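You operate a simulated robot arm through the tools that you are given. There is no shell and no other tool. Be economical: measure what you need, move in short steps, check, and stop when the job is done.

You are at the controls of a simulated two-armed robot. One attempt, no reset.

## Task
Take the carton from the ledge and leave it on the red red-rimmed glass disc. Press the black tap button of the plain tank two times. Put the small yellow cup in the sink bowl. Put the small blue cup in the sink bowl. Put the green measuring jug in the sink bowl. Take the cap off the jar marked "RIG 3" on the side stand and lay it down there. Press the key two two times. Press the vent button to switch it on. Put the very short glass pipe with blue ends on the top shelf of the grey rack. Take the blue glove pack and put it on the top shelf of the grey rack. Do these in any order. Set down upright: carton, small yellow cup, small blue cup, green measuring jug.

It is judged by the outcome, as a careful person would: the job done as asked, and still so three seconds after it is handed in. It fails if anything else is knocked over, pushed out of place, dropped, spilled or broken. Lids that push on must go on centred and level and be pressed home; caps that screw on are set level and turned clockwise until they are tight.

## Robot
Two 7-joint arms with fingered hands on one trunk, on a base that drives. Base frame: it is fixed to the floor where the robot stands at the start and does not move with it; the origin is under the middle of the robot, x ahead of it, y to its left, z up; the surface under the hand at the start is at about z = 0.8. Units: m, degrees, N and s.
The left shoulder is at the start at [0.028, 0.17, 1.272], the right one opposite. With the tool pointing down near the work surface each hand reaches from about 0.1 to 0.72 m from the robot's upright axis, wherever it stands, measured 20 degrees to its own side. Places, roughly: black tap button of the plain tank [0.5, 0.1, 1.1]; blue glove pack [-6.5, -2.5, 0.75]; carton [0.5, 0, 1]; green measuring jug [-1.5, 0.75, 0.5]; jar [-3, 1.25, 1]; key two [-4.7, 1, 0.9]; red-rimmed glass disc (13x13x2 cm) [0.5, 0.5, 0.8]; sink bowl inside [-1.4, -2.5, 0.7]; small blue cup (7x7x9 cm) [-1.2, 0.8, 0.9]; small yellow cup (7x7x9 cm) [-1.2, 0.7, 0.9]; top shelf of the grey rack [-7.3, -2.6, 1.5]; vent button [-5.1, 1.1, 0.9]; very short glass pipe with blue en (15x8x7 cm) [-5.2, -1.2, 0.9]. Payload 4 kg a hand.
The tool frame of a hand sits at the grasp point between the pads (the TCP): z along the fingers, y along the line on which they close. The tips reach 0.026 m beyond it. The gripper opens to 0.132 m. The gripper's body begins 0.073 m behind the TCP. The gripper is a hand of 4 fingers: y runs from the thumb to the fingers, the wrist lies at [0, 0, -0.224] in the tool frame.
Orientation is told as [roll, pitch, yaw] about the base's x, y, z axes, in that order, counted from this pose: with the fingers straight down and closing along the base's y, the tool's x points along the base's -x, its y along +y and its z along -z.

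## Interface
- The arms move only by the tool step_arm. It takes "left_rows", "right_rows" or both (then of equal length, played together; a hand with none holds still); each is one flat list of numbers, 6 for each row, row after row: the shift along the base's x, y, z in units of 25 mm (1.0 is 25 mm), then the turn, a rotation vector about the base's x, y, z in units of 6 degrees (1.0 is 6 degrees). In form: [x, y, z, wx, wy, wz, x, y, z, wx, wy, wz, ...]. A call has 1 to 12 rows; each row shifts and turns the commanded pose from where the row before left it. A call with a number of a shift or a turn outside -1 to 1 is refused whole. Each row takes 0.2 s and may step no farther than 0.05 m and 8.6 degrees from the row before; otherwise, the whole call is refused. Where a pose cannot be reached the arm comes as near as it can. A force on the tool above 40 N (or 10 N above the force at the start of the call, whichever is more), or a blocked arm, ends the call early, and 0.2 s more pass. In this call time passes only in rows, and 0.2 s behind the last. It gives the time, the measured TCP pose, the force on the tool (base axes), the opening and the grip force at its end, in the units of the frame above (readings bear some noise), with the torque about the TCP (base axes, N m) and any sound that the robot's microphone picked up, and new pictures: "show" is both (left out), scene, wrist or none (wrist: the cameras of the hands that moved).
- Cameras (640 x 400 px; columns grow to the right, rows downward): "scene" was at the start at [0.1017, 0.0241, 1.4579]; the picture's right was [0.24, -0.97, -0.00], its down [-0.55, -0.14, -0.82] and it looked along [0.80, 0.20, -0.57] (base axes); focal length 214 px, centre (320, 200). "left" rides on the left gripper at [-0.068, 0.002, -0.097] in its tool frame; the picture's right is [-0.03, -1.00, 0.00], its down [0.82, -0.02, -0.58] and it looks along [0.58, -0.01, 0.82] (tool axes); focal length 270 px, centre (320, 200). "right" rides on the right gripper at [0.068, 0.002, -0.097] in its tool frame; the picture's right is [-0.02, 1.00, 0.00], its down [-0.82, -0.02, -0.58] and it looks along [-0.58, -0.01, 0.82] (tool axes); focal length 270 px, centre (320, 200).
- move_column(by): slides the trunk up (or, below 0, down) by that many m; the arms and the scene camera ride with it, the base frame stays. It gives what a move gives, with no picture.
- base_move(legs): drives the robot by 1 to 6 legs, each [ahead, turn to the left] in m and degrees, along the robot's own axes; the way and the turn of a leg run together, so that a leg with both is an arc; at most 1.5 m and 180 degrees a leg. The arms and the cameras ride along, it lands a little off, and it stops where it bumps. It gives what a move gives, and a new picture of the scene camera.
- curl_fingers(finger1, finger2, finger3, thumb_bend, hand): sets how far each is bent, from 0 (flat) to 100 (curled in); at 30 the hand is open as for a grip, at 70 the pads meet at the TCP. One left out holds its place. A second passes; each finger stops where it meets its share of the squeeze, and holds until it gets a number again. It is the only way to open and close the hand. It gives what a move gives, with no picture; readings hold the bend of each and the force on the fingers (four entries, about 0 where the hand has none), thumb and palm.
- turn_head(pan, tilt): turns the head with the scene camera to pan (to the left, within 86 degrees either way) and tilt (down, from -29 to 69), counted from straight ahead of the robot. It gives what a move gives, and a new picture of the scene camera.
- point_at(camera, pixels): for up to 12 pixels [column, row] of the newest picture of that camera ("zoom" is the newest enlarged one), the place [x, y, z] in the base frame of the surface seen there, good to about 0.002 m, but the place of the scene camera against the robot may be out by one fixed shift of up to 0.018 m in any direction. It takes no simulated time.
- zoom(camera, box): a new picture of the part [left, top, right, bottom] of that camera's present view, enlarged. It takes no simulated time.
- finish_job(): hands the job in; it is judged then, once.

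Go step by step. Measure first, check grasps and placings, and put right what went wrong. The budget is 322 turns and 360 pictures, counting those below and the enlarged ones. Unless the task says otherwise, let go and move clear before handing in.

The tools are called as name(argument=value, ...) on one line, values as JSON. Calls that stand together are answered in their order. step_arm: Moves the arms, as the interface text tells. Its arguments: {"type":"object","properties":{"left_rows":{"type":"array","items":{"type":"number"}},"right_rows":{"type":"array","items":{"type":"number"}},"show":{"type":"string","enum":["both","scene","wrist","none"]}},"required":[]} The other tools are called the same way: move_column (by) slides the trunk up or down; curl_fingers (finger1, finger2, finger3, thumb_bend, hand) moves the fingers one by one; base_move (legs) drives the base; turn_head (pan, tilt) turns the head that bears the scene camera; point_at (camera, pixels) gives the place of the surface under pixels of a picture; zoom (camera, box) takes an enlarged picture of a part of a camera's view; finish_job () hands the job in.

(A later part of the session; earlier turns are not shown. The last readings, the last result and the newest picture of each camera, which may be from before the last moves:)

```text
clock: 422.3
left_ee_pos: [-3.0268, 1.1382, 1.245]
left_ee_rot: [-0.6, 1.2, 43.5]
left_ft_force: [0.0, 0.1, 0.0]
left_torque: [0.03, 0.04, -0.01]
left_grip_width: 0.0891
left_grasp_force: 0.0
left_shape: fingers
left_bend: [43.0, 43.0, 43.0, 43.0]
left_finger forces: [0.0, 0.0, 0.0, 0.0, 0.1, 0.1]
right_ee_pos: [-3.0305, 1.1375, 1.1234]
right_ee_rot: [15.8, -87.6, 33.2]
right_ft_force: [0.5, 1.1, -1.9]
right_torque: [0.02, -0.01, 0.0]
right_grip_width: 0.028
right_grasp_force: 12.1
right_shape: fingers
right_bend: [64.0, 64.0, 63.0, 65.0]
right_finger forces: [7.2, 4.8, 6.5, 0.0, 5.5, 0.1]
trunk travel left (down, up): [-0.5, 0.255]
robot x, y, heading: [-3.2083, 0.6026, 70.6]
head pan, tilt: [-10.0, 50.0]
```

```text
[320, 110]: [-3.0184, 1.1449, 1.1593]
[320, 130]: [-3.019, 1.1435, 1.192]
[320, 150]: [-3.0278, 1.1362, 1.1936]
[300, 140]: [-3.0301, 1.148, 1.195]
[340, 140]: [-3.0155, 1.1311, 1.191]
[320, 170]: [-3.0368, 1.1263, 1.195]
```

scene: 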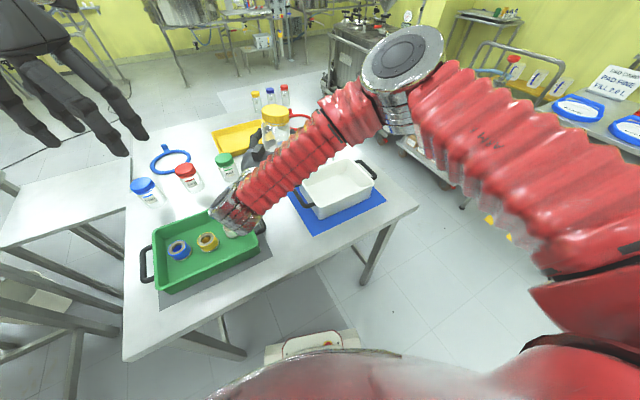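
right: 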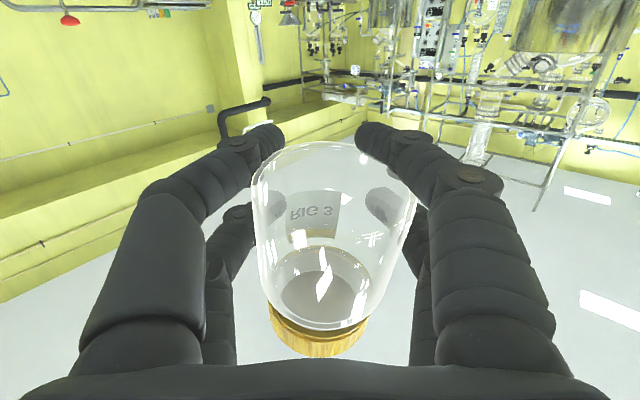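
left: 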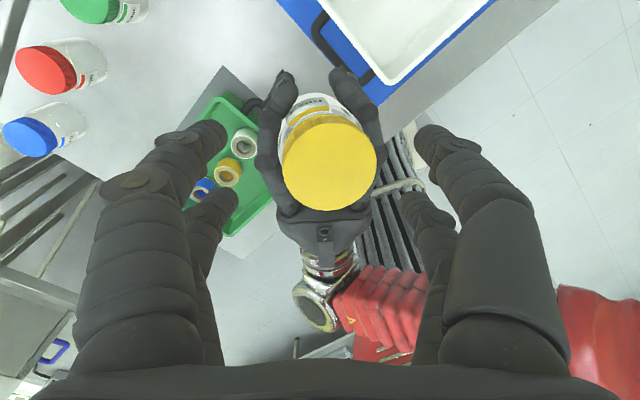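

Cap centre now near (-3.031,1.126), top 1.194. Next stroke with a firmer right grip.

curl_fingers(hand="right", finger1=76, finger2=76, finger3=76, thumb_bend=76)

step_arm(left_rows=[-0.1, -0.3, -0.6, 0, 0, -0.8, -0.05, -0.1, -0.6, 0, 0, -0.8, 0, 0, -0.6, 0, 0, -0.4], show="none")

curl_fingers(hand="left", finger1=66, finger2=66, finger3=66, thumb_bend=66)

step_arm(left_rows=[0, 0, 0, 0, 0, 0.8, 0, 0, 0.02, 0, 0, 0.8, 0, 0, 0.02, 0, 0, 0.8, 0, 0, 0.02, 0, 0, 0.8, 0, 0, 0.02, 0, 0, 0.8, 0, 0, 0.02, 0, 0, 0.8, 0, 0, 0.02, 0, 0, 0.8, 0, 0, 0.02, 0, 0, 0.8], show="wrist")

```text
clock: 423.3
left_ee_pos: [-3.0266, 1.1376, 1.245]
left_ee_rot: [-0.7, 1.2, 43.7]
left_ft_force: [-0.1, 0.3, -0.2]
left_torque: [0.01, 0.03, 0.02]
left_grip_width: 0.0893
left_grasp_force: 0.1
left_shape: fingers
left_bend: [43.0, 43.0, 43.0, 43.0]
left_finger forces: [0.1, 0.0, 0.1, 0.0, 0.1, 0.0]
right_ee_pos: [-3.0294, 1.1367, 1.1233]
right_ee_rot: [16.0, -87.5, 33.2]
right_ft_force: [-0.4, 0.5, -1.3]
right_torque: [-0.04, 0.0, -0.01]
right_grip_width: 0.0169
right_grasp_force: 21.4
right_shape: fingers
right_bend: [75.0, 75.0, 74.0, 71.0]
right_finger forces: [11.0, 10.2, 8.4, 0.0, 13.7, 0.1]
trunk travel left (down, up): [-0.5, 0.255]
robot x, y, heading: [-3.2074, 0.606, 70.7]
head pan, tilt: [-10.0, 50.0]
```

```text
clock: 424.1
left_ee_pos: [-3.0311, 1.1286, 1.1988]
left_ee_rot: [-0.7, 1.1, 31.7]
left_ft_force: [0.0, 0.4, 0.7]
left_torque: [-0.02, -0.01, 0.02]
left_grip_width: 0.089
left_grasp_force: 0.1
left_shape: fingers
left_bend: [43.0, 43.0, 43.0, 43.0]
left_finger forces: [0.0, 0.1, 0.1, 0.1, 0.0, 0.0]
right_ee_pos: [-3.0315, 1.1378, 1.1239]
right_ee_rot: [15.6, -87.5, 33.4]
right_ft_force: [-0.1, 0.9, -1.0]
right_torque: [0.02, -0.01, -0.04]
right_grip_width: 0.0171
right_grasp_force: 22.1
right_shape: fingers
right_bend: [75.0, 75.0, 74.0, 71.0]
right_finger forces: [10.9, 10.1, 8.3, 0.0, 13.6, 0.1]
trunk travel left (down, up): [-0.5, 0.255]
robot x, y, heading: [-3.2104, 0.6025, 70.9]
head pan, tilt: [-10.0, 50.0]
```

```text
clock: 425.1
left_ee_pos: [-3.0312, 1.1278, 1.199]
left_ee_rot: [-0.6, 1.1, 31.7]
left_ft_force: [-0.1, -0.5, -1.0]
left_torque: [-0.01, 0.03, 0.01]
left_grip_width: 0.0269
left_grasp_force: 9.3
left_shape: fingers
left_bend: [61.0, 55.0, 54.0, 64.0]
left_finger forces: [2.7, 6.1, 6.1, 0.0, 3.4, 0.0]
right_ee_pos: [-3.0316, 1.1382, 1.1233]
right_ee_rot: [16.1, -87.4, 33.0]
right_ft_force: [-0.2, 0.4, 0.0]
right_torque: [-0.01, -0.09, -0.02]
right_grip_width: 0.0167
right_grasp_force: 21.6
right_shape: fingers
right_bend: [75.0, 75.0, 74.0, 71.0]
right_finger forces: [10.9, 10.0, 8.2, 0.1, 13.5, 0.0]
trunk travel left (down, up): [-0.5, 0.255]
robot x, y, heading: [-3.2129, 0.6066, 71.1]
head pan, tilt: [-10.0, 50.0]
```

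```text
clock: 426.9
left_ee_pos: [-3.0313, 1.1281, 1.2023]
left_ee_rot: [-0.6, 1.3, 70.3]
left_ft_force: [-6.9, 6.8, -4.0]
left_torque: [0.28, 0.26, -0.24]
left_grip_width: 0.0203
left_grasp_force: 9.6
left_shape: fingers
left_bend: [62.0, 53.0, 55.0, 66.0]
left_finger forces: [5.3, 8.6, 5.4, 0.0, 0.3, 0.0]
right_ee_pos: [-3.0305, 1.1378, 1.1241]
right_ee_rot: [16.2, -87.5, 32.7]
right_ft_force: [7.2, -5.4, 2.8]
right_torque: [0.16, 0.18, 0.31]
right_grip_width: 0.0113
right_grasp_force: 22.4
right_shape: fingers
right_bend: [75.0, 75.0, 74.0, 72.0]
right_finger forces: [10.2, 8.0, 10.8, 0.1, 16.2, 0.0]
trunk travel left (down, up): [-0.5, 0.255]
robot x, y, heading: [-3.2136, 0.6029, 70.5]
head pan, tilt: [-10.0, 50.0]
```

left: 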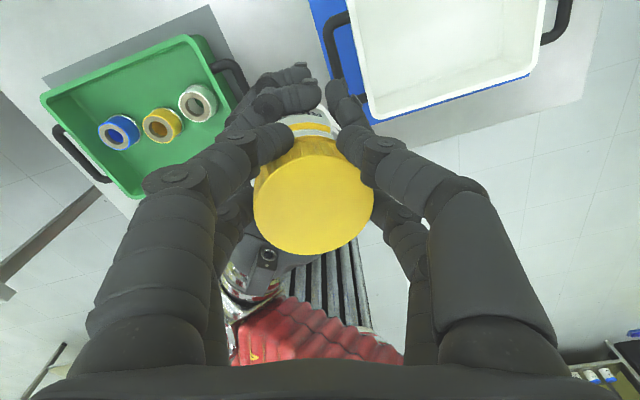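

The right digits have slipped under the jar base (bend 75), so it isn't holding. I'll re-grip the right hand 22 mm higher on the body.

curl_fingers(hand="right", finger1=46, finger2=46, finger3=46, thumb_bend=46)

step_arm(right_rows=[0.1, 0.1, 0.45, 0, 0, 0, 0.1, 0, 0.45, 0, 0, 0], show="none")

curl_fingers(hand="right", finger1=68, finger2=68, finger3=68, thumb_bend=68)

zoom(camera="right", box=[0, 0, 640, 400])

```text
clock: 427.9
left_ee_pos: [-3.0296, 1.1283, 1.2019]
left_ee_rot: [-0.6, 1.2, 70.2]
left_ft_force: [0.0, -0.4, -1.8]
left_torque: [0.03, -0.02, -0.01]
left_grip_width: 0.0193
left_grasp_force: 9.6
left_shape: fingers
left_bend: [63.0, 54.0, 55.0, 66.0]
left_finger forces: [3.1, 7.4, 6.8, 0.0, 1.5, 0.1]
right_ee_pos: [-3.0307, 1.1373, 1.1231]
right_ee_rot: [15.7, -87.6, 33.2]
right_ft_force: [0.7, -0.2, 0.7]
right_torque: [0.01, 0.01, 0.02]
right_grip_width: 0.0789
right_grasp_force: 0.0
right_shape: fingers
right_bend: [46.0, 46.0, 46.0, 46.0]
right_finger forces: [0.0, 0.1, 0.0, 0.1, 0.0, 0.1]
trunk travel left (down, up): [-0.5, 0.255]
robot x, y, heading: [-3.2106, 0.6031, 70.6]
head pan, tilt: [-10.0, 50.0]
```

```text
clock: 428.5
left_ee_pos: [-3.0318, 1.1292, 1.2036]
left_ee_rot: [-0.6, 1.0, 70.1]
left_ft_force: [-0.5, -0.6, -1.5]
left_torque: [0.05, -0.03, 0.0]
left_grip_width: 0.0195
left_grasp_force: 9.0
left_shape: fingers
left_bend: [63.0, 54.0, 55.0, 66.0]
left_finger forces: [3.0, 7.4, 6.9, 0.0, 1.5, 0.0]
right_ee_pos: [-3.025, 1.1395, 1.1441]
right_ee_rot: [15.5, -87.6, 33.6]
right_ft_force: [-0.1, 0.9, 0.2]
right_torque: [-0.01, -0.05, -0.01]
right_grip_width: 0.079
right_grasp_force: 0.1
right_shape: fingers
right_bend: [46.0, 46.0, 46.0, 46.0]
right_finger forces: [0.0, 0.1, 0.0, 0.0, 0.1, 0.0]
trunk travel left (down, up): [-0.5, 0.255]
robot x, y, heading: [-3.2108, 0.6069, 70.9]
head pan, tilt: [-10.0, 50.0]
```

```text
clock: 429.5
left_ee_pos: [-3.0324, 1.1296, 1.2029]
left_ee_rot: [-0.6, 1.1, 70.2]
left_ft_force: [-5.0, 4.1, 2.6]
left_torque: [0.05, 0.14, -0.07]
left_grip_width: 0.0196
left_grasp_force: 11.8
left_shape: fingers
left_bend: [63.0, 54.0, 56.0, 66.0]
left_finger forces: [4.3, 9.5, 7.7, 0.1, 1.1, 0.1]
right_ee_pos: [-3.0256, 1.1404, 1.1445]
right_ee_rot: [15.2, -87.6, 33.9]
right_ft_force: [4.9, -2.7, -3.2]
right_torque: [0.25, 0.12, 0.09]
right_grip_width: 0.0185
right_grasp_force: 10.9
right_shape: fingers
right_bend: [67.0, 68.0, 67.0, 66.0]
right_finger forces: [8.9, 0.0, 2.1, 0.0, 10.5, 0.0]
trunk travel left (down, up): [-0.5, 0.255]
robot x, y, heading: [-3.2118, 0.602, 70.7]
head pan, tilt: [-10.0, 50.0]
```

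```text
1.00 times, centred on (320, 200) of right (not enlarged: the box is as wide or as high as the picture)
```

zoom: 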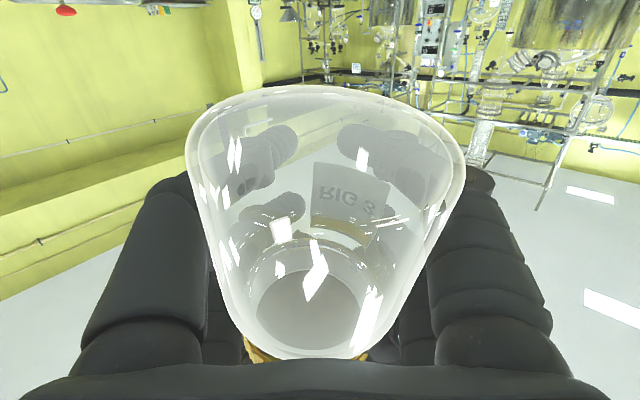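

The jar sits too deep in the right palm with the digits curling past it. I'll open, back the right hand 18 mm along its axis and grip across the diameter.

curl_fingers(hand="right", finger1=44, finger2=44, finger3=44, thumb_bend=44)

step_arm(right_rows=[-0.3, -0.33, 0, 0, 0, 0, -0.2, -0.25, 0, 0, 0, 0], show="none")

curl_fingers(hand="right", finger1=70, finger2=70, finger3=70, thumb_bend=70)

step_arm(left_rows=[0, 0, 0.01, 0, 0, 0.8, 0, 0, 0.02, 0, 0, 0.8, 0, 0, 0.02, 0, 0, 0.8], show="wrist")

```text
clock: 430.5
left_ee_pos: [-3.0308, 1.1293, 1.203]
left_ee_rot: [-0.7, 1.3, 70.0]
left_ft_force: [0.3, -0.2, -1.2]
left_torque: [-0.01, -0.01, 0.0]
left_grip_width: 0.0194
left_grasp_force: 8.8
left_shape: fingers
left_bend: [63.0, 54.0, 55.0, 65.0]
left_finger forces: [3.0, 7.5, 6.5, 0.0, 1.7, 0.0]
right_ee_pos: [-3.0257, 1.1407, 1.1466]
right_ee_rot: [15.9, -87.6, 33.1]
right_ft_force: [-0.4, -0.1, -0.7]
right_torque: [0.0, 0.01, -0.01]
right_grip_width: 0.0859
right_grasp_force: 0.0
right_shape: fingers
right_bend: [44.0, 44.0, 44.0, 44.0]
right_finger forces: [0.1, 0.0, 0.0, 0.0, 0.1, 0.0]
trunk travel left (down, up): [-0.5, 0.255]
robot x, y, heading: [-3.2098, 0.6025, 71.1]
head pan, tilt: [-10.0, 50.0]
```

```text
clock: 431.1
left_ee_pos: [-3.0307, 1.1289, 1.2028]
left_ee_rot: [-0.6, 1.2, 70.0]
left_ft_force: [0.9, 0.3, -0.3]
left_torque: [0.0, 0.01, -0.01]
left_grip_width: 0.0192
left_grasp_force: 9.1
left_shape: fingers
left_bend: [63.0, 54.0, 55.0, 65.0]
left_finger forces: [2.9, 7.4, 6.5, 0.0, 1.7, 0.0]
right_ee_pos: [-3.0383, 1.1262, 1.1463]
right_ee_rot: [16.9, -87.5, 32.1]
right_ft_force: [0.4, 0.1, 0.3]
right_torque: [-0.03, -0.02, 0.02]
right_grip_width: 0.0855
right_grasp_force: 0.1
right_shape: fingers
right_bend: [44.0, 44.0, 44.0, 44.0]
right_finger forces: [0.1, 0.1, 0.1, 0.1, 0.0, 0.0]
trunk travel left (down, up): [-0.5, 0.255]
robot x, y, heading: [-3.2101, 0.6051, 70.6]
head pan, tilt: [-10.0, 50.0]
```

```text
clock: 432.1
left_ee_pos: [-3.0307, 1.1286, 1.2034]
left_ee_rot: [-0.6, 1.1, 70.1]
left_ft_force: [-8.2, 3.4, 3.9]
left_torque: [0.09, 0.34, -0.06]
left_grip_width: 0.0201
left_grasp_force: 11.7
left_shape: fingers
left_bend: [63.0, 54.0, 56.0, 66.0]
left_finger forces: [5.0, 11.0, 6.6, 0.1, 0.6, 0.0]
right_ee_pos: [-3.0383, 1.1261, 1.1454]
right_ee_rot: [15.1, -87.6, 34.0]
right_ft_force: [8.6, -3.4, -4.7]
right_torque: [0.14, 0.14, 0.06]
right_grip_width: 0.0377
right_grasp_force: 23.4
right_shape: fingers
right_bend: [65.0, 64.0, 64.0, 63.0]
right_finger forces: [9.3, 8.3, 10.0, 0.1, 20.1, 0.1]
trunk travel left (down, up): [-0.5, 0.255]
robot x, y, heading: [-3.2108, 0.6033, 70.5]
head pan, tilt: [-10.0, 50.0]
```

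```text
clock: 432.9
left_ee_pos: [-3.0307, 1.1284, 1.2054]
left_ee_rot: [-0.5, 1.1, 84.6]
left_ft_force: [-12.7, 5.9, 3.1]
left_torque: [0.14, 0.54, -0.4]
left_grip_width: 0.0215
left_grasp_force: 10.6
left_shape: fingers
left_bend: [62.0, 52.0, 57.0, 66.0]
left_finger forces: [5.6, 10.9, 4.5, 0.0, 0.0, 0.0]
right_ee_pos: [-3.0388, 1.1262, 1.1457]
right_ee_rot: [16.0, -87.4, 33.0]
right_ft_force: [12.7, -5.6, -3.0]
right_torque: [0.13, 0.18, 0.35]
right_grip_width: 0.0334
right_grasp_force: 19.9
right_shape: fingers
right_bend: [67.0, 67.0, 65.0, 64.0]
right_finger forces: [6.2, 5.9, 9.5, 0.0, 18.2, 0.0]
trunk travel left (down, up): [-0.5, 0.255]
robot x, y, heading: [-3.2136, 0.6057, 70.7]
head pan, tilt: [-10.0, 50.0]
```

left: 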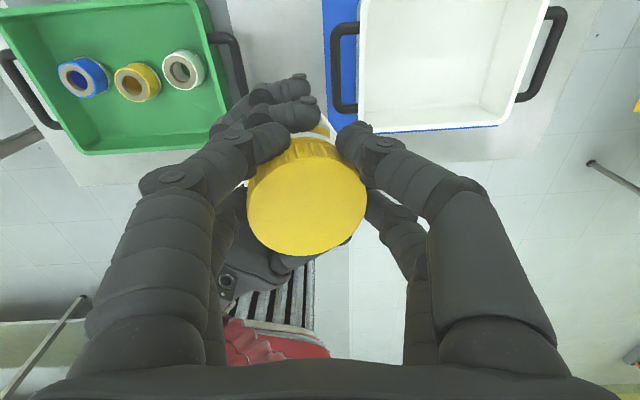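

The label moved ~15 px over 14°, so now the right holds and the cap is turning. Another stroke: back 54°, re-grip, and turn again.

curl_fingers(hand="left", finger1=44, finger2=44, finger3=44, thumb_bend=44)

step_arm(left_rows=[0, 0, 0.9, 0, 0, -1, 0, 0, 0.3, 0, 0, -1, 0, 0, 0, 0, 0, -1, 0, 0, 0, 0, 0, -1, 0, 0, 0, 0, 0, -1, 0, 0, 0, 0, 0, -1, 0, 0, 0, 0, 0, -1, 0, 0, -0.4, 0, 0, -1, 0, 0, -0.9, 0, 0, -1], show="wrist")

point_at(camera="left", pixels=[[320, 150], [320, 180], [290, 170], [350, 170], [320, 210]])

```text
clock: 433.9
left_ee_pos: [-3.0304, 1.129, 1.2035]
left_ee_rot: [-0.6, 1.1, 84.5]
left_ft_force: [4.2, -1.0, 6.9]
left_torque: [0.09, 0.17, -0.06]
left_grip_width: 0.0758
left_grasp_force: 0.1
left_shape: fingers
left_bend: [51.0, 44.0, 44.0, 44.0]
left_finger forces: [0.0, 0.0, 0.0, 0.0, 0.1, 0.0]
right_ee_pos: [-3.0386, 1.1267, 1.1467]
right_ee_rot: [14.8, -87.6, 34.2]
right_ft_force: [-4.9, 1.1, -7.0]
right_torque: [-0.15, -0.39, 0.05]
right_grip_width: 0.0328
right_grasp_force: 15.5
right_shape: fingers
right_bend: [67.0, 67.0, 67.0, 65.0]
right_finger forces: [10.6, 0.2, 5.2, 0.0, 14.2, 0.0]
trunk travel left (down, up): [-0.5, 0.255]
robot x, y, heading: [-3.2135, 0.6069, 70.5]
head pan, tilt: [-10.0, 50.0]
```

```text
clock: 435.9
left_ee_pos: [-3.0316, 1.1282, 1.2007]
left_ee_rot: [-0.7, 1.2, 30.5]
left_ft_force: [0.9, 0.4, 1.9]
left_torque: [-0.09, -0.01, 0.03]
left_grip_width: 0.0857
left_grasp_force: 0.1
left_shape: fingers
left_bend: [44.0, 44.0, 44.0, 44.0]
left_finger forces: [0.1, 0.1, 0.1, 0.0, 0.0, 0.0]
right_ee_pos: [-3.0383, 1.1258, 1.1457]
right_ee_rot: [14.9, -87.6, 33.9]
right_ft_force: [-0.1, -0.9, -2.0]
right_torque: [0.12, 0.0, -0.03]
right_grip_width: 0.0332
right_grasp_force: 20.0
right_shape: fingers
right_bend: [67.0, 67.0, 67.0, 65.0]
right_finger forces: [10.0, 8.6, 5.7, 0.0, 14.9, 0.0]
trunk travel left (down, up): [-0.5, 0.255]
robot x, y, heading: [-3.2145, 0.6059, 70.6]
head pan, tilt: [-10.0, 50.0]
```

left: 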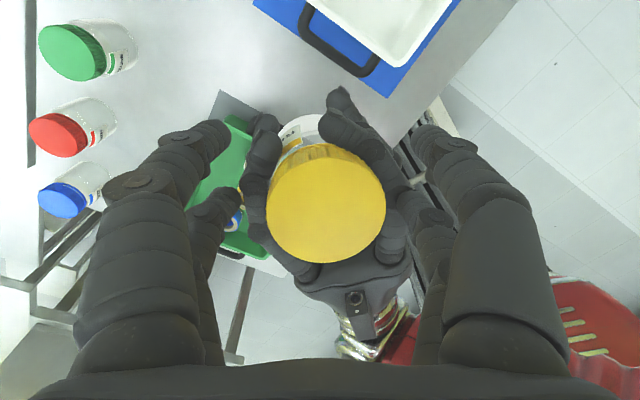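

```text
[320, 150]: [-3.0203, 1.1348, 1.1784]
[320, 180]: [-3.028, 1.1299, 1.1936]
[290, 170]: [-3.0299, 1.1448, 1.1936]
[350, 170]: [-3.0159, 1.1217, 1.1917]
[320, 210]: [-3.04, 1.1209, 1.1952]
```

step_arm(left_rows=[-0.2, -0.24, 0.12, 0, 0, 0], show="none")

curl_fingers(hand="left", finger1=68, finger2=68, finger3=68, thumb_bend=68)

step_arm(left_rows=[0, 0, 0, 0, 0, 0.8, 0, 0, 0.02, 0, 0, 0.8, 0, 0, 0.02, 0, 0, 0.8, 0, 0, 0.02, 0, 0, 0.8, 0, 0, 0.02, 0, 0, 0.8, 0, 0, 0.02, 0, 0, 0.8, 0, 0, 0.02, 0, 0, 0.8, 0, 0, 0.02, 0, 0, 0.8, 0, 0, 0.02, 0, 0, 0.8], show="wrist")

```text
clock: 436.3
left_ee_pos: [-3.0367, 1.1222, 1.2045]
left_ee_rot: [-0.7, 1.1, 30.5]
left_ft_force: [-1.2, 0.3, 0.4]
left_torque: [0.01, 0.0, 0.02]
left_grip_width: 0.0857
left_grasp_force: 0.1
left_shape: fingers
left_bend: [44.0, 44.0, 44.0, 44.0]
left_finger forces: [0.1, 0.0, 0.0, 0.1, 0.1, 0.0]
right_ee_pos: [-3.0389, 1.1253, 1.1459]
right_ee_rot: [15.8, -87.6, 33.3]
right_ft_force: [-0.8, 0.7, -0.1]
right_torque: [-0.01, 0.0, -0.01]
right_grip_width: 0.033
right_grasp_force: 20.3
right_shape: fingers
right_bend: [67.0, 67.0, 67.0, 65.0]
right_finger forces: [9.9, 8.6, 5.6, 0.1, 15.0, 0.0]
trunk travel left (down, up): [-0.5, 0.255]
robot x, y, heading: [-3.2104, 0.6034, 70.5]
head pan, tilt: [-10.0, 50.0]
```

```text
clock: 437.3
left_ee_pos: [-3.0356, 1.1225, 1.2055]
left_ee_rot: [-0.5, 1.0, 30.5]
left_ft_force: [1.0, -1.4, 2.9]
left_torque: [0.01, 0.15, 0.02]
left_grip_width: 0.0298
left_grasp_force: 13.1
left_shape: fingers
left_bend: [61.0, 55.0, 55.0, 64.0]
left_finger forces: [4.7, 9.0, 6.4, 0.0, 6.0, 0.0]
right_ee_pos: [-3.0384, 1.127, 1.1452]
right_ee_rot: [15.5, -87.4, 33.6]
right_ft_force: [-0.6, 1.6, -3.3]
right_torque: [-0.11, -0.18, -0.01]
right_grip_width: 0.0331
right_grasp_force: 20.7
right_shape: fingers
right_bend: [67.0, 67.0, 67.0, 65.0]
right_finger forces: [9.9, 11.6, 5.4, 0.0, 14.9, 0.0]
trunk travel left (down, up): [-0.5, 0.255]
robot x, y, heading: [-3.21, 0.6036, 70.6]
head pan, tilt: [-10.0, 50.0]
```

```text
clock: 439.3
left_ee_pos: [-3.0364, 1.1235, 1.2088]
left_ee_rot: [-0.5, 1.1, 73.8]
left_ft_force: [-7.8, 9.4, -3.2]
left_torque: [0.51, 0.44, -0.21]
left_grip_width: 0.0277
left_grasp_force: 13.7
left_shape: fingers
left_bend: [62.0, 52.0, 56.0, 65.0]
left_finger forces: [10.4, 8.5, 5.2, 0.0, 4.2, 0.0]
right_ee_pos: [-3.0382, 1.127, 1.1462]
right_ee_rot: [16.5, -87.6, 32.5]
right_ft_force: [7.4, -9.9, 1.8]
right_torque: [0.16, 0.04, 0.2]
right_grip_width: 0.0318
right_grasp_force: 19.7
right_shape: fingers
right_bend: [67.0, 67.0, 67.0, 65.0]
right_finger forces: [6.6, 6.9, 7.0, 0.1, 18.8, 0.0]
trunk travel left (down, up): [-0.5, 0.255]
robot x, y, heading: [-3.2143, 0.602, 70.8]
head pan, tilt: [-10.0, 50.0]
```

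left: 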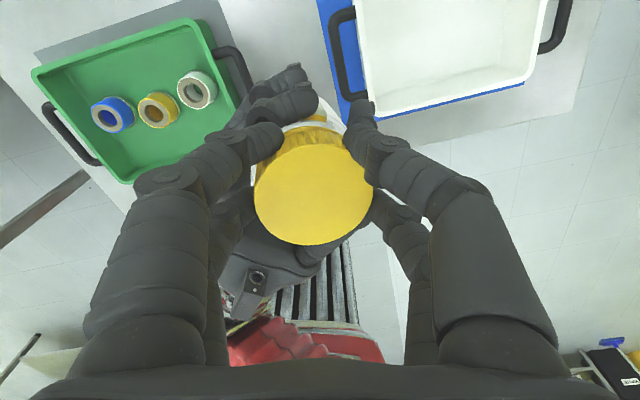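

Partial relative turning again. I'll test whether the cap comes up freely.

step_arm(left_rows=[0, 0, 0.2, 0, 0, 0, 0, 0, 0.2, 0, 0, 0], show="none")

```text
clock: 439.9
left_ee_pos: [-3.0359, 1.1237, 1.2166]
left_ee_rot: [-0.4, 1.3, 73.7]
left_ft_force: [-5.0, 5.8, -20.9]
left_torque: [0.18, 0.08, -0.05]
left_grip_width: 0.0282
left_grasp_force: 12.2
left_shape: fingers
left_bend: [59.0, 51.0, 56.0, 65.0]
left_finger forces: [6.4, 6.9, 5.8, 0.0, 5.2, 0.1]
right_ee_pos: [-3.0384, 1.1275, 1.15]
right_ee_rot: [23.1, -87.6, 25.9]
right_ft_force: [5.1, -6.2, 19.2]
right_torque: [0.16, 0.2, 0.05]
right_grip_width: 0.0316
right_grasp_force: 20.6
right_shape: fingers
right_bend: [67.0, 67.0, 67.0, 65.0]
right_finger forces: [8.7, 9.8, 7.3, 0.0, 15.7, 0.0]
trunk travel left (down, up): [-0.5, 0.255]
robot x, y, heading: [-3.217, 0.6042, 70.7]
head pan, tilt: [-10.0, 50.0]
```

Still threaded (20 N). I'll tighten the right grip and do further strokes without pictures.

curl_fingers(hand="left", finger1=43, finger2=43, finger3=43, thumb_bend=43)

curl_fingers(hand="right", finger1=84, finger2=84, finger3=84, thumb_bend=84)

step_arm(left_rows=[0, 0, 0.6, 0, 0, -1, 0, 0, 0, 0, 0, -1, 0, 0, 0, 0, 0, -1, 0, 0, 0, 0, 0, -1, 0, 0, 0, 0, 0, -1, 0, 0, 0, 0, 0, -1, 0, 0, -0.5, 0, 0, -1, 0, 0, -0.55, 0, 0, -1], show="none")

curl_fingers(hand="left", finger1=67, finger2=67, finger3=67, thumb_bend=67)

step_arm(left_rows=[0, 0, 0, 0, 0, 0.8, 0, 0, 0.01, 0, 0, 0.8, 0, 0, 0.01, 0, 0, 0.8, 0, 0, 0.01, 0, 0, 0.8, 0, 0, 0.01, 0, 0, 0.8, 0, 0, 0.01, 0, 0, 0.8, 0, 0, 0.01, 0, 0, 0.8, 0, 0, 0.01, 0, 0, 0.8, 0, 0, 0.01, 0, 0, 0.8, 0, 0, 0.01, 0, 0, 0.8], show="wrist")

```text
clock: 440.9
left_ee_pos: [-3.036, 1.1226, 1.2188]
left_ee_rot: [-0.5, 1.1, 73.6]
left_ft_force: [-0.7, 1.0, -1.3]
left_torque: [0.05, 0.0, 0.0]
left_grip_width: 0.089
left_grasp_force: 0.0
left_shape: fingers
left_bend: [43.0, 43.0, 43.0, 43.0]
left_finger forces: [0.0, 0.0, 0.0, 0.0, 0.0, 0.0]
right_ee_pos: [-3.0388, 1.127, 1.146]
right_ee_rot: [15.7, -87.5, 33.3]
right_ft_force: [-0.1, 0.3, -0.4]
right_torque: [0.02, -0.01, 0.01]
right_grip_width: 0.0319
right_grasp_force: 18.9
right_shape: fingers
right_bend: [67.0, 67.0, 67.0, 65.0]
right_finger forces: [9.4, 9.0, 5.2, 0.0, 14.3, 0.0]
trunk travel left (down, up): [-0.5, 0.255]
robot x, y, heading: [-3.2129, 0.6042, 70.8]
head pan, tilt: [-10.0, 50.0]
```

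```text
clock: 441.9
left_ee_pos: [-3.0363, 1.1229, 1.2187]
left_ee_rot: [-0.7, 1.2, 73.7]
left_ft_force: [-0.4, -0.1, -0.7]
left_torque: [0.01, -0.01, 0.02]
left_grip_width: 0.0894
left_grasp_force: 0.8
left_shape: fingers
left_bend: [43.0, 43.0, 43.0, 43.0]
left_finger forces: [0.0, 0.1, 0.0, 0.0, 0.0, 0.0]
right_ee_pos: [-3.0379, 1.1258, 1.1466]
right_ee_rot: [16.0, -87.5, 33.0]
right_ft_force: [0.2, -1.0, -1.5]
right_torque: [0.02, -0.02, -0.03]
right_grip_width: 0.011
right_grasp_force: 22.6
right_shape: fingers
right_bend: [83.0, 83.0, 80.0, 77.0]
right_finger forces: [16.1, 6.0, 7.6, 0.0, 15.1, 0.0]
trunk travel left (down, up): [-0.5, 0.255]
robot x, y, heading: [-3.2148, 0.6042, 70.7]
head pan, tilt: [-10.0, 50.0]
```

```text
clock: 443.7
left_ee_pos: [-3.0358, 1.1225, 1.2078]
left_ee_rot: [-0.7, 1.1, 25.6]
left_ft_force: [-0.2, -0.6, 0.4]
left_torque: [0.0, 0.0, -0.01]
left_grip_width: 0.089
left_grasp_force: 0.1
left_shape: fingers
left_bend: [43.0, 43.0, 43.0, 43.0]
left_finger forces: [0.0, 0.1, 0.1, 0.0, 0.0, 0.0]
right_ee_pos: [-3.0383, 1.126, 1.1463]
right_ee_rot: [15.7, -87.5, 33.3]
right_ft_force: [-0.4, 0.0, -1.4]
right_torque: [0.03, -0.03, -0.03]
right_grip_width: 0.011
right_grasp_force: 22.4
right_shape: fingers
right_bend: [83.0, 83.0, 80.0, 77.0]
right_finger forces: [16.2, 6.1, 7.6, 0.0, 15.1, 0.0]
trunk travel left (down, up): [-0.5, 0.255]
robot x, y, heading: [-3.21, 0.6053, 70.7]
head pan, tilt: [-10.0, 50.0]
```

```text
clock: 444.7
left_ee_pos: [-3.036, 1.1233, 1.2063]
left_ee_rot: [-0.6, 1.1, 25.7]
left_ft_force: [1.5, -1.0, -0.8]
left_torque: [0.01, -0.01, 0.0]
left_grip_width: 0.0107
left_grasp_force: 6.6
left_shape: fingers
left_bend: [67.0, 55.0, 52.0, 67.0]
left_finger forces: [0.0, 5.6, 6.8, 0.0, 0.1, 0.0]
right_ee_pos: [-3.0377, 1.1267, 1.1454]
right_ee_rot: [16.0, -87.5, 33.1]
right_ft_force: [-0.6, 0.7, -0.8]
right_torque: [-0.04, -0.1, -0.04]
right_grip_width: 0.011
right_grasp_force: 22.6
right_shape: fingers
right_bend: [83.0, 83.0, 80.0, 77.0]
right_finger forces: [16.4, 6.7, 7.7, 0.0, 14.6, 0.1]
trunk travel left (down, up): [-0.5, 0.255]
robot x, y, heading: [-3.2157, 0.6037, 70.8]
head pan, tilt: [-10.0, 50.0]
```

```text
clock: 446.9
left_ee_pos: [-3.0371, 1.1236, 1.2101]
left_ee_rot: [-0.5, 1.0, 73.8]
left_ft_force: [-9.3, 15.4, 3.6]
left_torque: [0.38, 0.37, -0.81]
left_grip_width: 0.0105
left_grasp_force: 8.6
left_shape: fingers
left_bend: [67.0, 50.0, 60.0, 67.0]
left_finger forces: [0.0, 17.4, 0.0, 0.0, 0.0, 0.0]
right_ee_pos: [-3.0378, 1.1261, 1.1462]
right_ee_rot: [15.5, -87.5, 33.5]
right_ft_force: [9.0, -16.8, -4.8]
right_torque: [0.65, 0.21, 0.8]
right_grip_width: 0.008
right_grasp_force: 22.2
right_shape: fingers
right_bend: [83.0, 82.0, 83.0, 78.0]
right_finger forces: [15.5, 0.4, 11.9, 0.1, 15.8, 0.0]
trunk travel left (down, up): [-0.5, 0.255]
robot x, y, heading: [-3.2156, 0.6045, 70.7]
head pan, tilt: [-10.0, 50.0]
```

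left: 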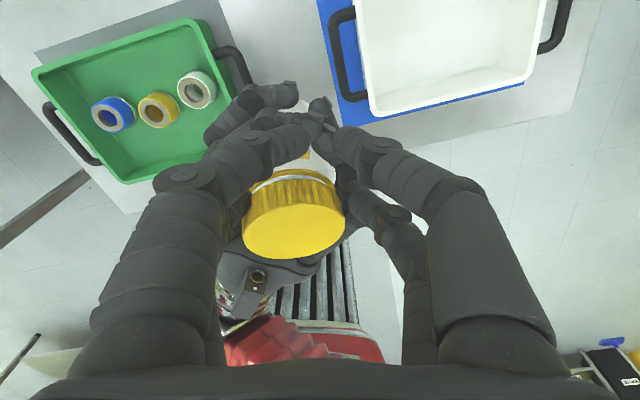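

The firm squeeze drew the jar into the right palm: a strong hold, but the cap moved. I'll open the left, rotate back and re-measure the cap.

curl_fingers(hand="left", finger1=42, finger2=42, finger3=42, thumb_bend=42)

step_arm(left_rows=[0, 0, 0.9, 0, 0, -1, 0, 0, 0.6, 0, 0, -1, 0, 0, 0, 0, 0, -1, 0, 0, 0, 0, 0, -1, 0, 0, 0, 0, 0, -1, 0, 0, 0, 0, 0, -1, 0, 0, 0, 0, 0, -1, 0, 0, 0, 0, 0, -1], show="wrist")

point_at(camera="left", pixels=[[320, 150], [320, 180], [320, 200], [290, 180], [350, 180], [320, 220], [320, 240]])

```text
clock: 447.9
left_ee_pos: [-3.0346, 1.1212, 1.2094]
left_ee_rot: [-0.6, 1.3, 73.6]
left_ft_force: [0.7, -0.3, 0.3]
left_torque: [0.02, -0.01, -0.02]
left_grip_width: 0.0927
left_grasp_force: 0.1
left_shape: fingers
left_bend: [42.0, 42.0, 42.0, 42.0]
left_finger forces: [0.1, 0.1, 0.0, 0.0, 0.0, 0.0]
right_ee_pos: [-3.0389, 1.1268, 1.1452]
right_ee_rot: [16.0, -87.5, 33.0]
right_ft_force: [1.1, -0.4, -1.6]
right_torque: [0.03, -0.04, -0.01]
right_grip_width: 0.008
right_grasp_force: 18.3
right_shape: fingers
right_bend: [83.0, 81.0, 83.0, 78.0]
right_finger forces: [18.0, 1.8, 1.3, 0.0, 16.1, 0.1]
trunk travel left (down, up): [-0.5, 0.255]
robot x, y, heading: [-3.2128, 0.605, 70.5]
head pan, tilt: [-10.0, 50.0]
```

```text
clock: 449.7
left_ee_pos: [-3.036, 1.1229, 1.247]
left_ee_rot: [-0.6, 1.1, 25.7]
left_ft_force: [0.6, -0.2, 0.4]
left_torque: [0.02, 0.04, -0.01]
left_grip_width: 0.0924
left_grasp_force: 0.1
left_shape: fingers
left_bend: [42.0, 42.0, 42.0, 42.0]
left_finger forces: [0.0, 0.1, 0.0, 0.0, 0.0, 0.0]
right_ee_pos: [-3.0383, 1.1266, 1.1476]
right_ee_rot: [16.0, -87.5, 33.0]
right_ft_force: [-0.2, -0.7, -0.7]
right_torque: [0.03, -0.04, 0.0]
right_grip_width: 0.0082
right_grasp_force: 18.5
right_shape: fingers
right_bend: [83.0, 81.0, 83.0, 78.0]
right_finger forces: [17.9, 1.7, 1.2, 0.1, 16.5, 0.0]
trunk travel left (down, up): [-0.5, 0.255]
robot x, y, heading: [-3.2147, 0.6052, 70.7]
head pan, tilt: [-10.0, 50.0]
```

left: 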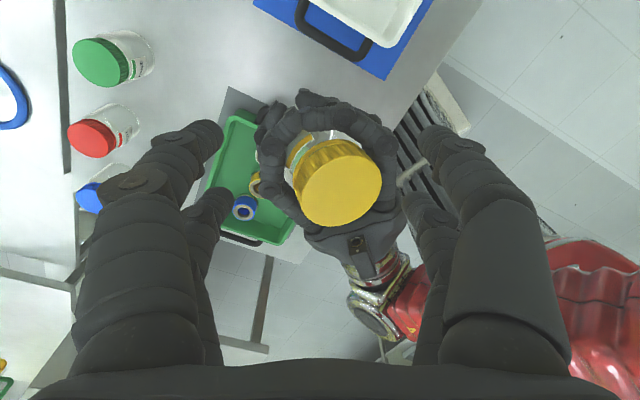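

```text
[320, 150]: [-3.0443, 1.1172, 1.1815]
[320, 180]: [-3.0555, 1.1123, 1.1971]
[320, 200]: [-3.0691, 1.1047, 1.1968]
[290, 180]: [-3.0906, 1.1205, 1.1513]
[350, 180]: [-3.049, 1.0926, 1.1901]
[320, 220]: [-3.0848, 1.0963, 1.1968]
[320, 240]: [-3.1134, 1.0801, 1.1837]
```

Cap centre is now about (-3.053,1.098). I'll re-centre the left hand there and take another stroke.

step_arm(left_rows=[-0.35, -0.5, 0, 0, 0, 0, -0.35, -0.5, -0.5, 0, 0, 0, 0, 0, -0.7, 0, 0, 0, 0, 0, -0.5, 0, 0, 0], show="none")

curl_fingers(hand="left", finger1=67, finger2=67, finger3=67, thumb_bend=67)

step_arm(left_rows=[0, 0, 0, 0, 0, 0.8, 0, 0, 0.01, 0, 0, 0.8, 0, 0, 0.01, 0, 0, 0.8, 0, 0, 0.01, 0, 0, 0.8, 0, 0, 0.01, 0, 0, 0.8, 0, 0, 0.01, 0, 0, 0.8, 0, 0, 0.01, 0, 0, 0.8, 0, 0, 0.01, 0, 0, 0.8], show="wrist")

```text
clock: 450.7
left_ee_pos: [-3.0544, 1.0979, 1.2045]
left_ee_rot: [-0.7, 1.1, 25.6]
left_ft_force: [0.8, -0.3, 1.6]
left_torque: [0.07, 0.08, 0.05]
left_grip_width: 0.0927
left_grasp_force: 0.0
left_shape: fingers
left_bend: [42.0, 42.0, 42.0, 42.0]
left_finger forces: [0.0, 0.0, 0.1, 0.0, 0.0, 0.0]
right_ee_pos: [-3.0382, 1.1265, 1.1463]
right_ee_rot: [14.5, -87.5, 34.5]
right_ft_force: [-0.1, 0.3, -1.8]
right_torque: [0.01, -0.15, 0.01]
right_grip_width: 0.0083
right_grasp_force: 17.4
right_shape: fingers
right_bend: [83.0, 81.0, 83.0, 78.0]
right_finger forces: [17.7, 0.0, 1.2, 0.0, 16.4, 0.0]
trunk travel left (down, up): [-0.5, 0.255]
robot x, y, heading: [-3.2095, 0.6062, 70.8]
head pan, tilt: [-10.0, 50.0]
```

```text
clock: 451.7
left_ee_pos: [-3.0528, 1.0978, 1.2037]
left_ee_rot: [-0.7, 1.1, 25.6]
left_ft_force: [1.5, -0.4, 13.1]
left_torque: [-0.39, 0.0, 0.1]
left_grip_width: 0.0282
left_grasp_force: 8.1
left_shape: fingers
left_bend: [62.0, 56.0, 60.0, 64.0]
left_finger forces: [3.9, 7.4, 0.0, 0.0, 6.1, 0.0]
right_ee_pos: [-3.0385, 1.127, 1.1462]
right_ee_rot: [14.5, -87.4, 34.5]
right_ft_force: [-2.5, 1.2, -14.1]
right_torque: [0.73, -0.39, -0.17]
right_grip_width: 0.0082
right_grasp_force: 16.7
right_shape: fingers
right_bend: [83.0, 81.0, 83.0, 78.0]
right_finger forces: [17.2, 0.1, 0.0, 0.0, 16.1, 0.0]
trunk travel left (down, up): [-0.5, 0.255]
robot x, y, heading: [-3.2153, 0.6012, 70.8]
head pan, tilt: [-10.0, 50.0]
```

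```text
clock: 453.5
left_ee_pos: [-3.0548, 1.0977, 1.2062]
left_ee_rot: [-0.5, 1.0, 64.4]
left_ft_force: [-0.5, 23.6, 11.3]
left_torque: [0.71, 0.19, -0.87]
left_grip_width: 0.0155
left_grasp_force: 18.4
left_shape: fingers
left_bend: [66.0, 53.0, 62.0, 67.0]
left_finger forces: [13.2, 19.1, 4.1, 0.1, 0.1, 0.0]
right_ee_pos: [-3.0378, 1.1259, 1.1462]
right_ee_rot: [14.8, -87.5, 34.1]
right_ft_force: [0.5, -22.3, -12.8]
right_torque: [1.01, -0.35, 1.17]
right_grip_width: 0.0076
right_grasp_force: 28.0
right_shape: fingers
right_bend: [83.0, 81.0, 84.0, 79.0]
right_finger forces: [21.2, 0.0, 21.4, 0.1, 13.0, 0.0]
trunk travel left (down, up): [-0.5, 0.255]
robot x, y, heading: [-3.2122, 0.6055, 70.4]
head pan, tilt: [-10.0, 50.0]
```

left: 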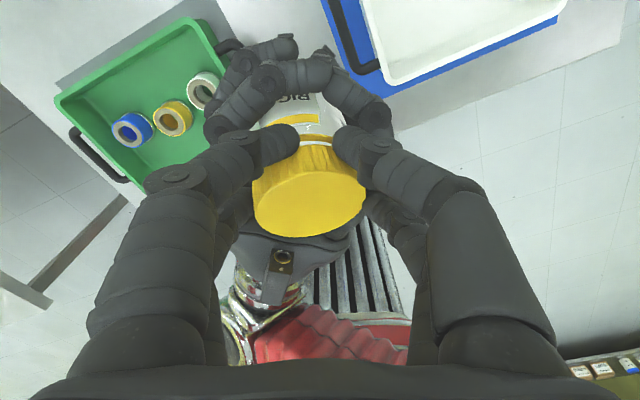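

The right TCP was slightly behind the jar axis and pushed the base out. I'll open the right while the left holds the cap, and look at how the jar hangs.

curl_fingers(hand="right", finger1=42, finger2=42, finger3=42, thumb_bend=42)

curl_fingers(hand="left", finger1=70, finger2=70, finger3=70, thumb_bend=70)

zoom(camera="right", box=[0, 0, 640, 400])

zoom(camera="left", box=[0, 0, 640, 400])

```text
clock: 454.5
left_ee_pos: [-3.0539, 1.0971, 1.2064]
left_ee_rot: [-0.7, 1.3, 64.1]
left_ft_force: [-2.3, 7.8, 3.0]
left_torque: [0.1, 0.01, -0.14]
left_grip_width: 0.0153
left_grasp_force: 10.4
left_shape: fingers
left_bend: [65.0, 53.0, 62.0, 67.0]
left_finger forces: [7.0, 8.8, 5.5, 0.0, 0.0, 0.1]
right_ee_pos: [-3.0373, 1.1259, 1.1468]
right_ee_rot: [17.3, -87.6, 31.8]
right_ft_force: [3.5, -7.7, -4.5]
right_torque: [0.44, 0.07, 0.36]
right_grip_width: 0.0927
right_grasp_force: 6.3
right_shape: fingers
right_bend: [42.0, 42.0, 42.0, 42.0]
right_finger forces: [1.1, 0.1, 12.0, 0.0, 0.0, 0.0]
trunk travel left (down, up): [-0.5, 0.255]
robot x, y, heading: [-3.2122, 0.6054, 70.9]
head pan, tilt: [-10.0, 50.0]
```

```text
clock: 455.5
left_ee_pos: [-3.0527, 1.0958, 1.206]
left_ee_rot: [-0.7, 1.2, 64.1]
left_ft_force: [-0.5, 4.9, 1.2]
left_torque: [0.03, -0.05, -0.04]
left_grip_width: 0.0114
left_grasp_force: 10.8
left_shape: fingers
left_bend: [65.0, 51.0, 61.0, 69.0]
left_finger forces: [5.4, 7.8, 7.9, 0.0, 0.7, 0.1]
right_ee_pos: [-3.0381, 1.1258, 1.1459]
right_ee_rot: [16.4, -87.4, 32.7]
right_ft_force: [0.1, -2.9, -2.8]
right_torque: [0.23, 0.06, 0.12]
right_grip_width: 0.093
right_grasp_force: 4.1
right_shape: fingers
right_bend: [42.0, 42.0, 42.0, 42.0]
right_finger forces: [0.7, 0.0, 7.4, 0.1, 0.0, 0.0]
trunk travel left (down, up): [-0.5, 0.255]
robot x, y, heading: [-3.2106, 0.606, 70.7]
head pan, tilt: [-10.0, 50.0]
```

```text
1.00 times, centred on (320, 200) of right (not enlarged: the box is as wide or as high as the picture)
```

zoom: 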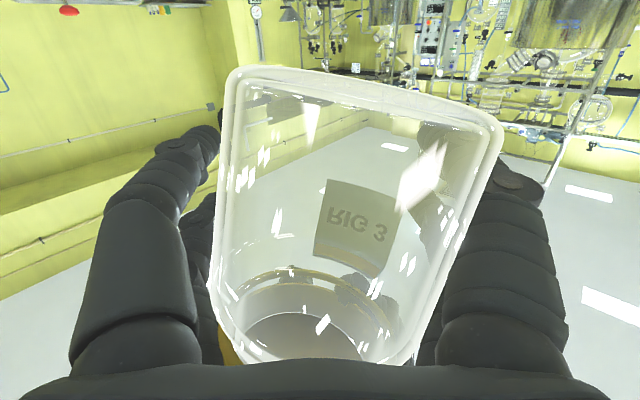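

```text
1.00 times, centred on (320, 200) of left (not enlarged: the box is as wide or as high as the picture)
```

zoom: 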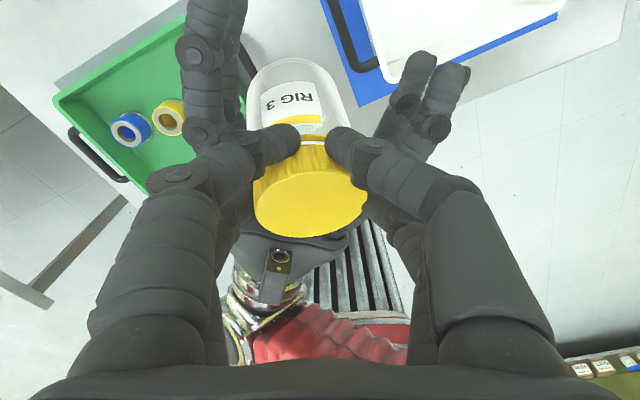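

The jar hangs tilted from the left hand. A cleaner way: lay it down again in the clear corridor, then take it with the right hand from above exactly at mid-body for a firm centred grip. First retract the right hand.

step_arm(right_rows=[-0.6, -0.7, 0, 0, 0, 0, -0.6, -0.7, 0, 0, 0, 0, -0.6, -0.7, 0, 0, 0, 0, 0.5, -0.5, 0, -0.74, 0.67, 0, 0.8, 0, 0, -0.74, 0.67, 0, 0.8, 0, 0, -0.74, 0.67, 0, 0.8, 0, 0, -0.74, 0.67, 0, 0.8, 0, 0, -0.74, 0.67, 0, 0.8, 0, 0, -0.74, 0.67, 0, 0.8, 0, 0, -0.74, 0.67, 0, 0.8, 0, 0, -0.74, 0.67, 0, 0.8, 0, 0, -0.74, 0.67, 0], show="none")

step_arm(left_rows=[-0.3, 0.4, -0.8, 0, 0, 0.5, -0.3, 0.4, -0.8, 0, 0, 0.5, -0.3, 0.4, -0.8, 0, 0, 0.5, -0.2, 0, -0.8, 0, 0, 0.5, 0, 0, -0.9, 0, 0, 0.5, 0, 0, -0.9, 0, 0, 0.5, 0, 0, -0.9, 0, 0, 0.5])

```text
clock: 457.1
left_ee_pos: [-3.0486, 1.0976, 1.2089]
left_ee_rot: [-1.4, 0.3, 64.0]
left_ft_force: [14.8, -2.5, 7.0]
left_torque: [-0.22, -0.51, 0.16]
left_grip_width: 0.0031
left_grasp_force: 7.8
left_shape: fingers
left_bend: [70.0, 61.0, 58.0, 69.0]
left_finger forces: [0.0, 0.0, 12.6, 0.0, 3.9, 0.1]
right_ee_pos: [-3.0198, 1.0593, 1.1416]
right_ee_rot: [1.0, -63.0, 49.0]
right_ft_force: [-15.7, 3.1, -7.1]
right_torque: [-0.27, -0.79, 0.32]
right_grip_width: 0.0991
right_grasp_force: 9.0
right_shape: fingers
right_bend: [39.0, 40.0, 42.0, 42.0]
right_finger forces: [3.6, 13.7, 0.0, 0.0, 0.0, 0.0]
trunk travel left (down, up): [-0.5, 0.255]
robot x, y, heading: [-3.2095, 0.5976, 70.9]
head pan, tilt: [-10.0, 50.0]
stopped in row 8 (right hand): the force on the tool passed its limit at 42 N (the readings are from after the stop); the commanded pose is now the measured one
```

```text
clock: 457.6
left_ee_pos: [-3.0534, 1.107, 1.1942]
left_ee_rot: [-2.2, 0.0, 67.4]
left_ft_force: [17.4, -6.7, 15.1]
left_torque: [-0.55, -0.43, 0.35]
left_grip_width: 0.0011
left_grasp_force: 7.8
left_shape: fingers
left_bend: [70.0, 68.0, 51.0, 70.0]
left_finger forces: [0.0, 0.0, 15.7, 0.1, 0.0, 0.1]
right_ee_pos: [-3.0214, 1.0578, 1.1351]
right_ee_rot: [-0.4, -62.1, 50.8]
right_ft_force: [-17.6, 7.5, -15.4]
right_torque: [-0.69, -1.04, 0.33]
right_grip_width: 0.1009
right_grasp_force: 1.8
right_shape: fingers
right_bend: [37.0, 38.0, 42.0, 42.0]
right_finger forces: [4.7, 0.0, 0.0, 0.1, 0.1, 0.0]
trunk travel left (down, up): [-0.5, 0.255]
robot x, y, heading: [-3.2128, 0.604, 70.8]
head pan, tilt: [-10.0, 50.0]
stopped in row 2 (right hand): the force on the tool passed its limit at 43 N (the readings are from after the stop); the commanded pose is now the measured one
```

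scene: 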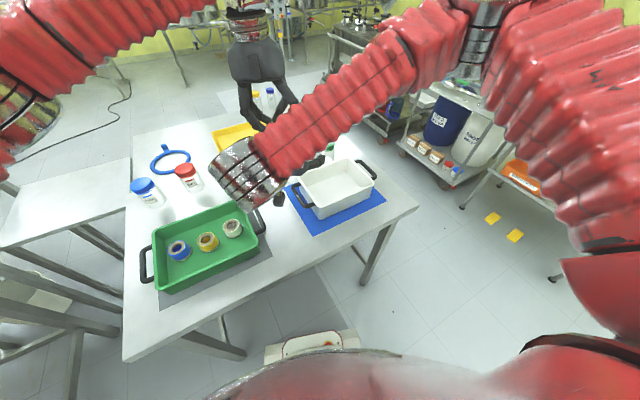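
left: 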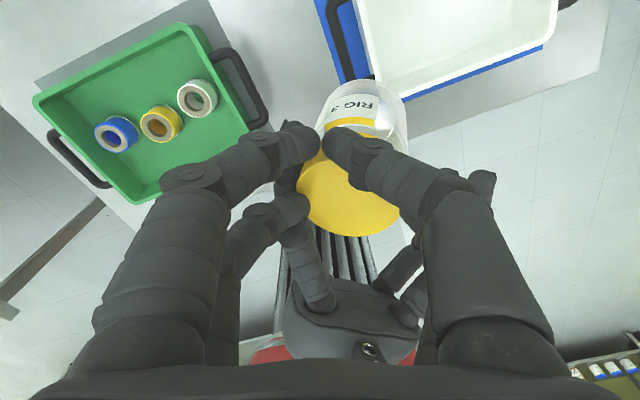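

The left grip has weakened and the jar is partly resting on the right fingers. I'll close the right hand gently to secure it and measure where the jar is.

curl_fingers(hand="right", finger1=60, finger2=60, finger3=60, thumb_bend=60)

zoom(camera="right", box=[0, 0, 640, 400])

point_at(camera="left", pixels=[[340, 190], [360, 200], [370, 120], [350, 160], [380, 95], [400, 110]])

```text
clock: 458.6
left_ee_pos: [-3.0551, 1.1088, 1.1935]
left_ee_rot: [-2.0, 0.0, 67.5]
left_ft_force: [19.9, -8.0, 27.0]
left_torque: [-0.77, -0.51, 0.25]
left_grip_width: 0.0012
left_grasp_force: 9.4
left_shape: fingers
left_bend: [70.0, 71.0, 51.0, 70.0]
left_finger forces: [0.0, 0.0, 19.3, 0.0, 0.1, 0.0]
right_ee_pos: [-3.0195, 1.0572, 1.1366]
right_ee_rot: [-0.1, -62.2, 50.2]
right_ft_force: [-20.5, 7.9, -25.9]
right_torque: [-0.97, -1.49, 0.5]
right_grip_width: 0.0704
right_grasp_force: 4.7
right_shape: fingers
right_bend: [37.0, 54.0, 60.0, 60.0]
right_finger forces: [8.2, 0.3, 0.0, 0.1, 0.0, 0.0]
trunk travel left (down, up): [-0.5, 0.255]
robot x, y, heading: [-3.2158, 0.6039, 70.5]
head pan, tilt: [-10.0, 50.0]
```

```text
1.00 times, centred on (320, 200) of right (not enlarged: the box is as wide or as high as the picture)
```

zoom: 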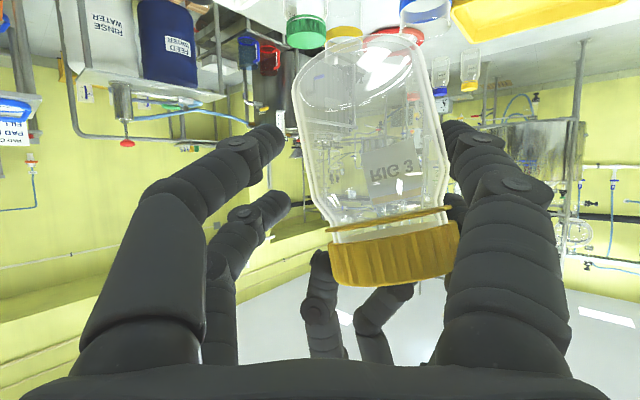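

```text
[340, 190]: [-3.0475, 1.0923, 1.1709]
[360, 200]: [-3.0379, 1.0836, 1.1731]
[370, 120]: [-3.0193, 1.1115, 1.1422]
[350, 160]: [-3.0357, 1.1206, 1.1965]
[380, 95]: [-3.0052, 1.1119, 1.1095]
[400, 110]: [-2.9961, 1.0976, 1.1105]
```

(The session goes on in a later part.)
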